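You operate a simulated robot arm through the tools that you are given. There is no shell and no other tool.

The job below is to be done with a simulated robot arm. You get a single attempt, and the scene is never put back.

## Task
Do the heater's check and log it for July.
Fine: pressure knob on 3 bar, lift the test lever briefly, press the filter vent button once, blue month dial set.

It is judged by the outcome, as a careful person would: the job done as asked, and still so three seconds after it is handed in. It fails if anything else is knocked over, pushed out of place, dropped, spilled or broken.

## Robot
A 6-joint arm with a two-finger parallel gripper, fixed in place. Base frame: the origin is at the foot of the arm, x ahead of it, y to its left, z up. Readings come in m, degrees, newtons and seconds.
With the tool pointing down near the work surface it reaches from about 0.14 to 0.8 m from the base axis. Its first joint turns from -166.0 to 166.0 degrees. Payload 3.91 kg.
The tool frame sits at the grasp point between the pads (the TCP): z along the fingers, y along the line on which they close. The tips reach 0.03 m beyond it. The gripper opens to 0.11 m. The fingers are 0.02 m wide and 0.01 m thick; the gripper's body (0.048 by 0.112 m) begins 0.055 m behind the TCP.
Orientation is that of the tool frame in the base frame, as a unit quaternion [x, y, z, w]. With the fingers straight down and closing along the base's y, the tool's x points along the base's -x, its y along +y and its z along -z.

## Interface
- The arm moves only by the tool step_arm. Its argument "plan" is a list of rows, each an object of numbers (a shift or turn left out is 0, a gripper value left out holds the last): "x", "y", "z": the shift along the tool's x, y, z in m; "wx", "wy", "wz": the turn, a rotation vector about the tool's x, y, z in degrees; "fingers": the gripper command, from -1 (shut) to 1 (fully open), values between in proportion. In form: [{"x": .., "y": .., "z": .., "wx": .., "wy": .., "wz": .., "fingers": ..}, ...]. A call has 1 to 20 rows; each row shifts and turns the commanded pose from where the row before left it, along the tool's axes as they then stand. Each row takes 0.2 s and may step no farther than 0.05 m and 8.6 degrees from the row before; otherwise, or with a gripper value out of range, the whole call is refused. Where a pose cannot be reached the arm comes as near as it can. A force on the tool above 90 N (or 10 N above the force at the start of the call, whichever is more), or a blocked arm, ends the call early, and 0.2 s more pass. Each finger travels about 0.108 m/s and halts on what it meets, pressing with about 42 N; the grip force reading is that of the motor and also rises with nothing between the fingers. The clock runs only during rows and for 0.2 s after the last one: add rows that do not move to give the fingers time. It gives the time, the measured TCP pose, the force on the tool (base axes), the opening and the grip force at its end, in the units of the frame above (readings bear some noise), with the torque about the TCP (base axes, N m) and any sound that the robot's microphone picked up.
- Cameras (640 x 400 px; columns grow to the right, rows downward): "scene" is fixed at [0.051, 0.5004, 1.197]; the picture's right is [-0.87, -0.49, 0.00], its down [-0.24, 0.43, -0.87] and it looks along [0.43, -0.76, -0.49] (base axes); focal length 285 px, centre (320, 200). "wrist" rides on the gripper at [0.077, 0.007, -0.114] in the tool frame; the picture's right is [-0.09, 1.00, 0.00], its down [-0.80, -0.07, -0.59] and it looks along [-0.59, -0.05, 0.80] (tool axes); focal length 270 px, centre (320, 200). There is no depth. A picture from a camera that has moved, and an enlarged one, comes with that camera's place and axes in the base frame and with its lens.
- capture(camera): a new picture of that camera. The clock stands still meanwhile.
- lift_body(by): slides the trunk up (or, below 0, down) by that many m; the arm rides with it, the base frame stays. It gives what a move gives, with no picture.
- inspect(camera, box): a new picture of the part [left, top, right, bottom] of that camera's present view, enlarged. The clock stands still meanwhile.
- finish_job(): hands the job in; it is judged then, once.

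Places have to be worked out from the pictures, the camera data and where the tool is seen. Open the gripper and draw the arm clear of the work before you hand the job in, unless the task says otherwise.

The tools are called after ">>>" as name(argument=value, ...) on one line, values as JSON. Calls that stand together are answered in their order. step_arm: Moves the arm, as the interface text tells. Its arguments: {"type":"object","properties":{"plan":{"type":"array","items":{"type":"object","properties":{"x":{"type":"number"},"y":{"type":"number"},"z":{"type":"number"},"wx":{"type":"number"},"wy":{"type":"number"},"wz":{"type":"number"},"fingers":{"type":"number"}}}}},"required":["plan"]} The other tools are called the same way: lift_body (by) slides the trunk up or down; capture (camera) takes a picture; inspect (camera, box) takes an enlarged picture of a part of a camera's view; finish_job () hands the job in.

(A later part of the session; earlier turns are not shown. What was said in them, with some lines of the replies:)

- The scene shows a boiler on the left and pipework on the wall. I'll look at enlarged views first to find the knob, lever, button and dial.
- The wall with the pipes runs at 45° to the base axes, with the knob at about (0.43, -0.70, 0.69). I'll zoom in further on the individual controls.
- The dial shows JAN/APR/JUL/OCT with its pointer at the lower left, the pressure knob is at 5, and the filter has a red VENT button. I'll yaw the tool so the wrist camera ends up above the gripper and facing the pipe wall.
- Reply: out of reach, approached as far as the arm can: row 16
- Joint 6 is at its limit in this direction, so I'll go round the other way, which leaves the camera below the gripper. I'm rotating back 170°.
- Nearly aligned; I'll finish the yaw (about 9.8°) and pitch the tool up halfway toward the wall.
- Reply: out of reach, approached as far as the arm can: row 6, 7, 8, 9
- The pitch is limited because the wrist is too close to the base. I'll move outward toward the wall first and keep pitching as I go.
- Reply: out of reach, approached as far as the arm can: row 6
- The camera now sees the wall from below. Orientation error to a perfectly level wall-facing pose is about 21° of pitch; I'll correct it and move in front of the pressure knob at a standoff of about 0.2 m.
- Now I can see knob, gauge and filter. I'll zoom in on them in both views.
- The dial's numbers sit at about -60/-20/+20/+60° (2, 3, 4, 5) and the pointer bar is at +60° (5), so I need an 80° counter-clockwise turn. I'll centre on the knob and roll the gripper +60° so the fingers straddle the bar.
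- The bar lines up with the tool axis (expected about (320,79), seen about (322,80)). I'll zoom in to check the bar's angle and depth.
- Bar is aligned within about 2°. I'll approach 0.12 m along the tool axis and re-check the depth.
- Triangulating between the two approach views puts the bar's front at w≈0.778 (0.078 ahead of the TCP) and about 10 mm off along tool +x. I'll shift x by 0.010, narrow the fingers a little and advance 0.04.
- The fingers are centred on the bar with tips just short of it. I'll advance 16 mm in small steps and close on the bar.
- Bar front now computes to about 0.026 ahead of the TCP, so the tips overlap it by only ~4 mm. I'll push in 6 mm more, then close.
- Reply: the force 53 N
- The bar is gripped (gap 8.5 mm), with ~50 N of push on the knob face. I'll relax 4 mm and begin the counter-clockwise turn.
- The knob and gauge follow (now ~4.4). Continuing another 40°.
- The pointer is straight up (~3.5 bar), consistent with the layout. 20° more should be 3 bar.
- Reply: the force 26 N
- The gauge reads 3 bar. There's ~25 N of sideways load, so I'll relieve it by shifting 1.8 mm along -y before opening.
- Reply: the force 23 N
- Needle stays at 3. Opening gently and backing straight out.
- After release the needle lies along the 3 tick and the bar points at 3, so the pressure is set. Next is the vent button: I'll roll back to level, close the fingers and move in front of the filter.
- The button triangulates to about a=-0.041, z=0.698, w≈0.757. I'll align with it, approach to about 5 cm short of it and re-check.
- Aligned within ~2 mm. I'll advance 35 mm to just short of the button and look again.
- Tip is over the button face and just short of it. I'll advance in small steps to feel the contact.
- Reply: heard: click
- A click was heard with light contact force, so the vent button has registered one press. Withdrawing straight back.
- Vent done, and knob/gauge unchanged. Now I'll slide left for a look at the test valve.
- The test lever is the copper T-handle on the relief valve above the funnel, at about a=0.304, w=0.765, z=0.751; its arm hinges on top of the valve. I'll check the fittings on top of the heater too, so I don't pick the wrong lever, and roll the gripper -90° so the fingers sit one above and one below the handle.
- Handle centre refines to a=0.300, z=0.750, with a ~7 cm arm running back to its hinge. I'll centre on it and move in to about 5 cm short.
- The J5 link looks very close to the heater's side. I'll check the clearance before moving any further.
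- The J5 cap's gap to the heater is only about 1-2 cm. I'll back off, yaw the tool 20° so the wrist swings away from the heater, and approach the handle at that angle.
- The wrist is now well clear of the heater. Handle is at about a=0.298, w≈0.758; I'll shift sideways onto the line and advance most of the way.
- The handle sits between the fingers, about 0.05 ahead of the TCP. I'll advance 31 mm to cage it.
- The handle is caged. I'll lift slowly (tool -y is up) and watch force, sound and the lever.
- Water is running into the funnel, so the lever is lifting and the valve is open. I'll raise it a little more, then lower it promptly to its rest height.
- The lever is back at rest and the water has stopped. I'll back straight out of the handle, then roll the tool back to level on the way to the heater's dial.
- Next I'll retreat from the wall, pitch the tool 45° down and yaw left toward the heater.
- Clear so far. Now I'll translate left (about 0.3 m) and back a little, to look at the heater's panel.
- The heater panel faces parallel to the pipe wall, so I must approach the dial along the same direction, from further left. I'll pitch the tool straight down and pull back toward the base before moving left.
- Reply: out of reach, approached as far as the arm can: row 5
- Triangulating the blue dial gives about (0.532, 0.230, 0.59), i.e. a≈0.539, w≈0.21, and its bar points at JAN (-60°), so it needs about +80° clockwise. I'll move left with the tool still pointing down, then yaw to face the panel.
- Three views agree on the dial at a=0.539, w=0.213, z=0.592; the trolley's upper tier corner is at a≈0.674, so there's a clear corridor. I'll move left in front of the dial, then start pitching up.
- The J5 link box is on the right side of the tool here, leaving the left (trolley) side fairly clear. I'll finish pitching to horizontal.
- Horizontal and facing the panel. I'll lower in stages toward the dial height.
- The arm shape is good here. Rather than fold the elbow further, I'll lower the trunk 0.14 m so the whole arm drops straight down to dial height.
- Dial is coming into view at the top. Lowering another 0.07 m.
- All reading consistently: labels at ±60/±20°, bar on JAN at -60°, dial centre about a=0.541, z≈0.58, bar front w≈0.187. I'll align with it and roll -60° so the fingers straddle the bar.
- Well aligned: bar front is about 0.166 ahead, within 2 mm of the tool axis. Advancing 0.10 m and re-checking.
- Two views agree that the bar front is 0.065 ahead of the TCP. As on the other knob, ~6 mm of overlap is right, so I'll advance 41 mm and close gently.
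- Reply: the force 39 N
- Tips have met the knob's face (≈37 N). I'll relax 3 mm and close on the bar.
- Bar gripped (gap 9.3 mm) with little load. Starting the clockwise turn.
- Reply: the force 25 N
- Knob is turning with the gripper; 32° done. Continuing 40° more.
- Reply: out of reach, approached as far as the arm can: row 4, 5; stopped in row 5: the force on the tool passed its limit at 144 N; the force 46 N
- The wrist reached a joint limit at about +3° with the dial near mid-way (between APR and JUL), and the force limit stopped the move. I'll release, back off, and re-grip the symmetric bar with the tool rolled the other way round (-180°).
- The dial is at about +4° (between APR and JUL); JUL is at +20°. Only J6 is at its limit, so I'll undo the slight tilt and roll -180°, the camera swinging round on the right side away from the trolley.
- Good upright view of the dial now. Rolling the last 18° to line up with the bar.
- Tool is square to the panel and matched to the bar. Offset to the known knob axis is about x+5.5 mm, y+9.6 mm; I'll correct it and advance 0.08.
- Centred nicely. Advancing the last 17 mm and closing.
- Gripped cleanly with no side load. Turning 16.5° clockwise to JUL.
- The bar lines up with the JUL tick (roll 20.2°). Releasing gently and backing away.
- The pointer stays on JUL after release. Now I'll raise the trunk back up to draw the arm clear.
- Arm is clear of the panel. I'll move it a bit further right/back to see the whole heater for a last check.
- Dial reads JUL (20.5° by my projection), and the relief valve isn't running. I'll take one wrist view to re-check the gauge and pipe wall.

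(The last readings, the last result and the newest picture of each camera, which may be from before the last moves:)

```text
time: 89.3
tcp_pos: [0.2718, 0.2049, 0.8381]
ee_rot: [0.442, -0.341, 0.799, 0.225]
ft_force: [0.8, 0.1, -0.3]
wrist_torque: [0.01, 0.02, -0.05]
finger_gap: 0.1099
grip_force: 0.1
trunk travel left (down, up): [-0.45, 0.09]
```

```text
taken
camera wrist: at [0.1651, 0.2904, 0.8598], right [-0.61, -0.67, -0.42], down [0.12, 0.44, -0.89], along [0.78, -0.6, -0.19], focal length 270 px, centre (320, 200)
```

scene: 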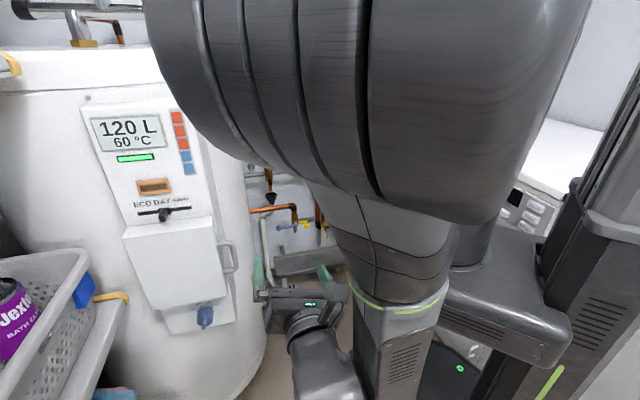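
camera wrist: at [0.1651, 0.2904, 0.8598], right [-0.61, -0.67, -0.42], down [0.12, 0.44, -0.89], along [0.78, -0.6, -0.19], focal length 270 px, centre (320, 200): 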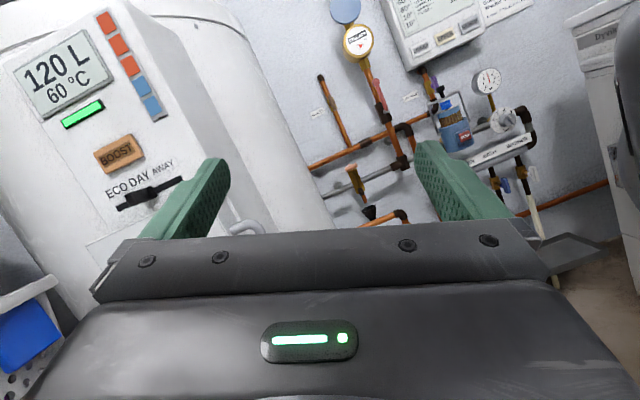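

>>> inspect(camera="wrist", box=[465, 60, 545, 140])

>>> inspect(camera="wrist", box=[310, 130, 420, 230])

>>> inspect(camera="wrist", box=[472, 64, 506, 98])

```text
5.00 times, centred on (505, 100) of wrist
camera zoom: at [0.1651, 0.2904, 0.8598], right [-0.61, -0.67, -0.42], down [0.12, 0.44, -0.89], along [0.78, -0.6, -0.19], focal length 1351 px, centre (-605, 700)
```

zoom: 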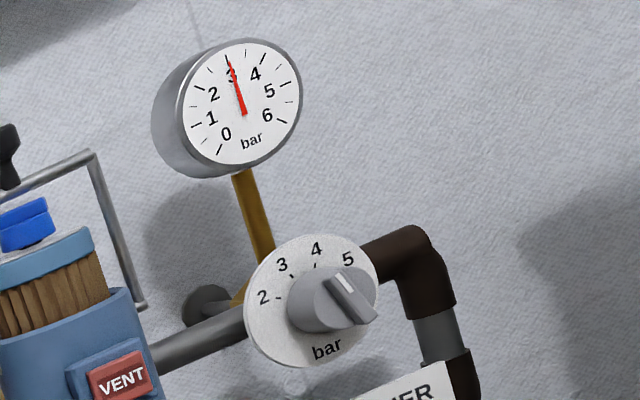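

```text
4.00 times, centred on (365, 180) of wrist
camera zoom: at [0.1651, 0.2904, 0.8598], right [-0.61, -0.67, -0.42], down [0.12, 0.44, -0.89], along [0.78, -0.6, -0.19], focal length 1081 px, centre (140, 280)
```

zoom: 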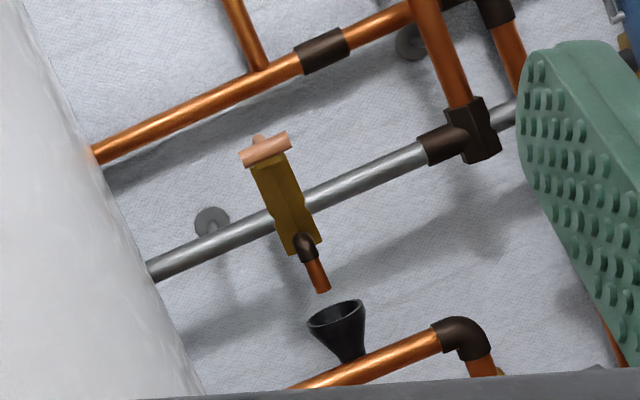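

```text
11.76 times, centred on (489, 81) of wrist
camera zoom: at [0.1651, 0.2904, 0.8598], right [-0.61, -0.67, -0.42], down [0.12, 0.44, -0.89], along [0.78, -0.6, -0.19], focal length 3180 px, centre (-1668, 1600)
```

zoom: 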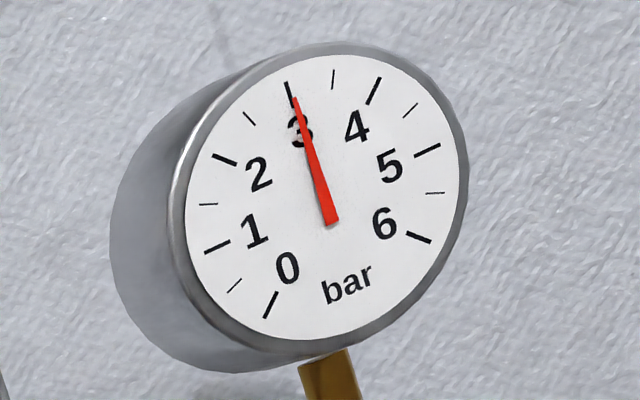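

Everything checks out: the gauge reads 3 bar, the vent was pressed once, the test lever is back at rest with no flow, and the dial is on JUL. The gripper is open and the arm is clear, so I'm handing the job in.

>>> finish_job()

```text
The job is handed in.
```

The heater check is done and logged for July, and I've handed the job in.

- **Pressure knob:** it's set to 3 bar. The gauge read about 3.0 when I looked again at the end.
- **Test lever:** I lifted the T-handle on the relief valve for about a second. Water ran into the funnel and stopped when I lowered it, and the lever is back at rest.
- **Filter vent button:** I pressed it once and heard a single click.
- **Blue month dial:** the pointer is on JUL. The wrist reached a joint limit partway through the turn, and a force spike of 144 N on the tool stopped the move. I let go and re-gripped the knob to finish; neither the dial nor the panel showed any damage.

Nothing was knocked over or moved that I could see. The gripper is open and the arm is clear of the heater and pipes.
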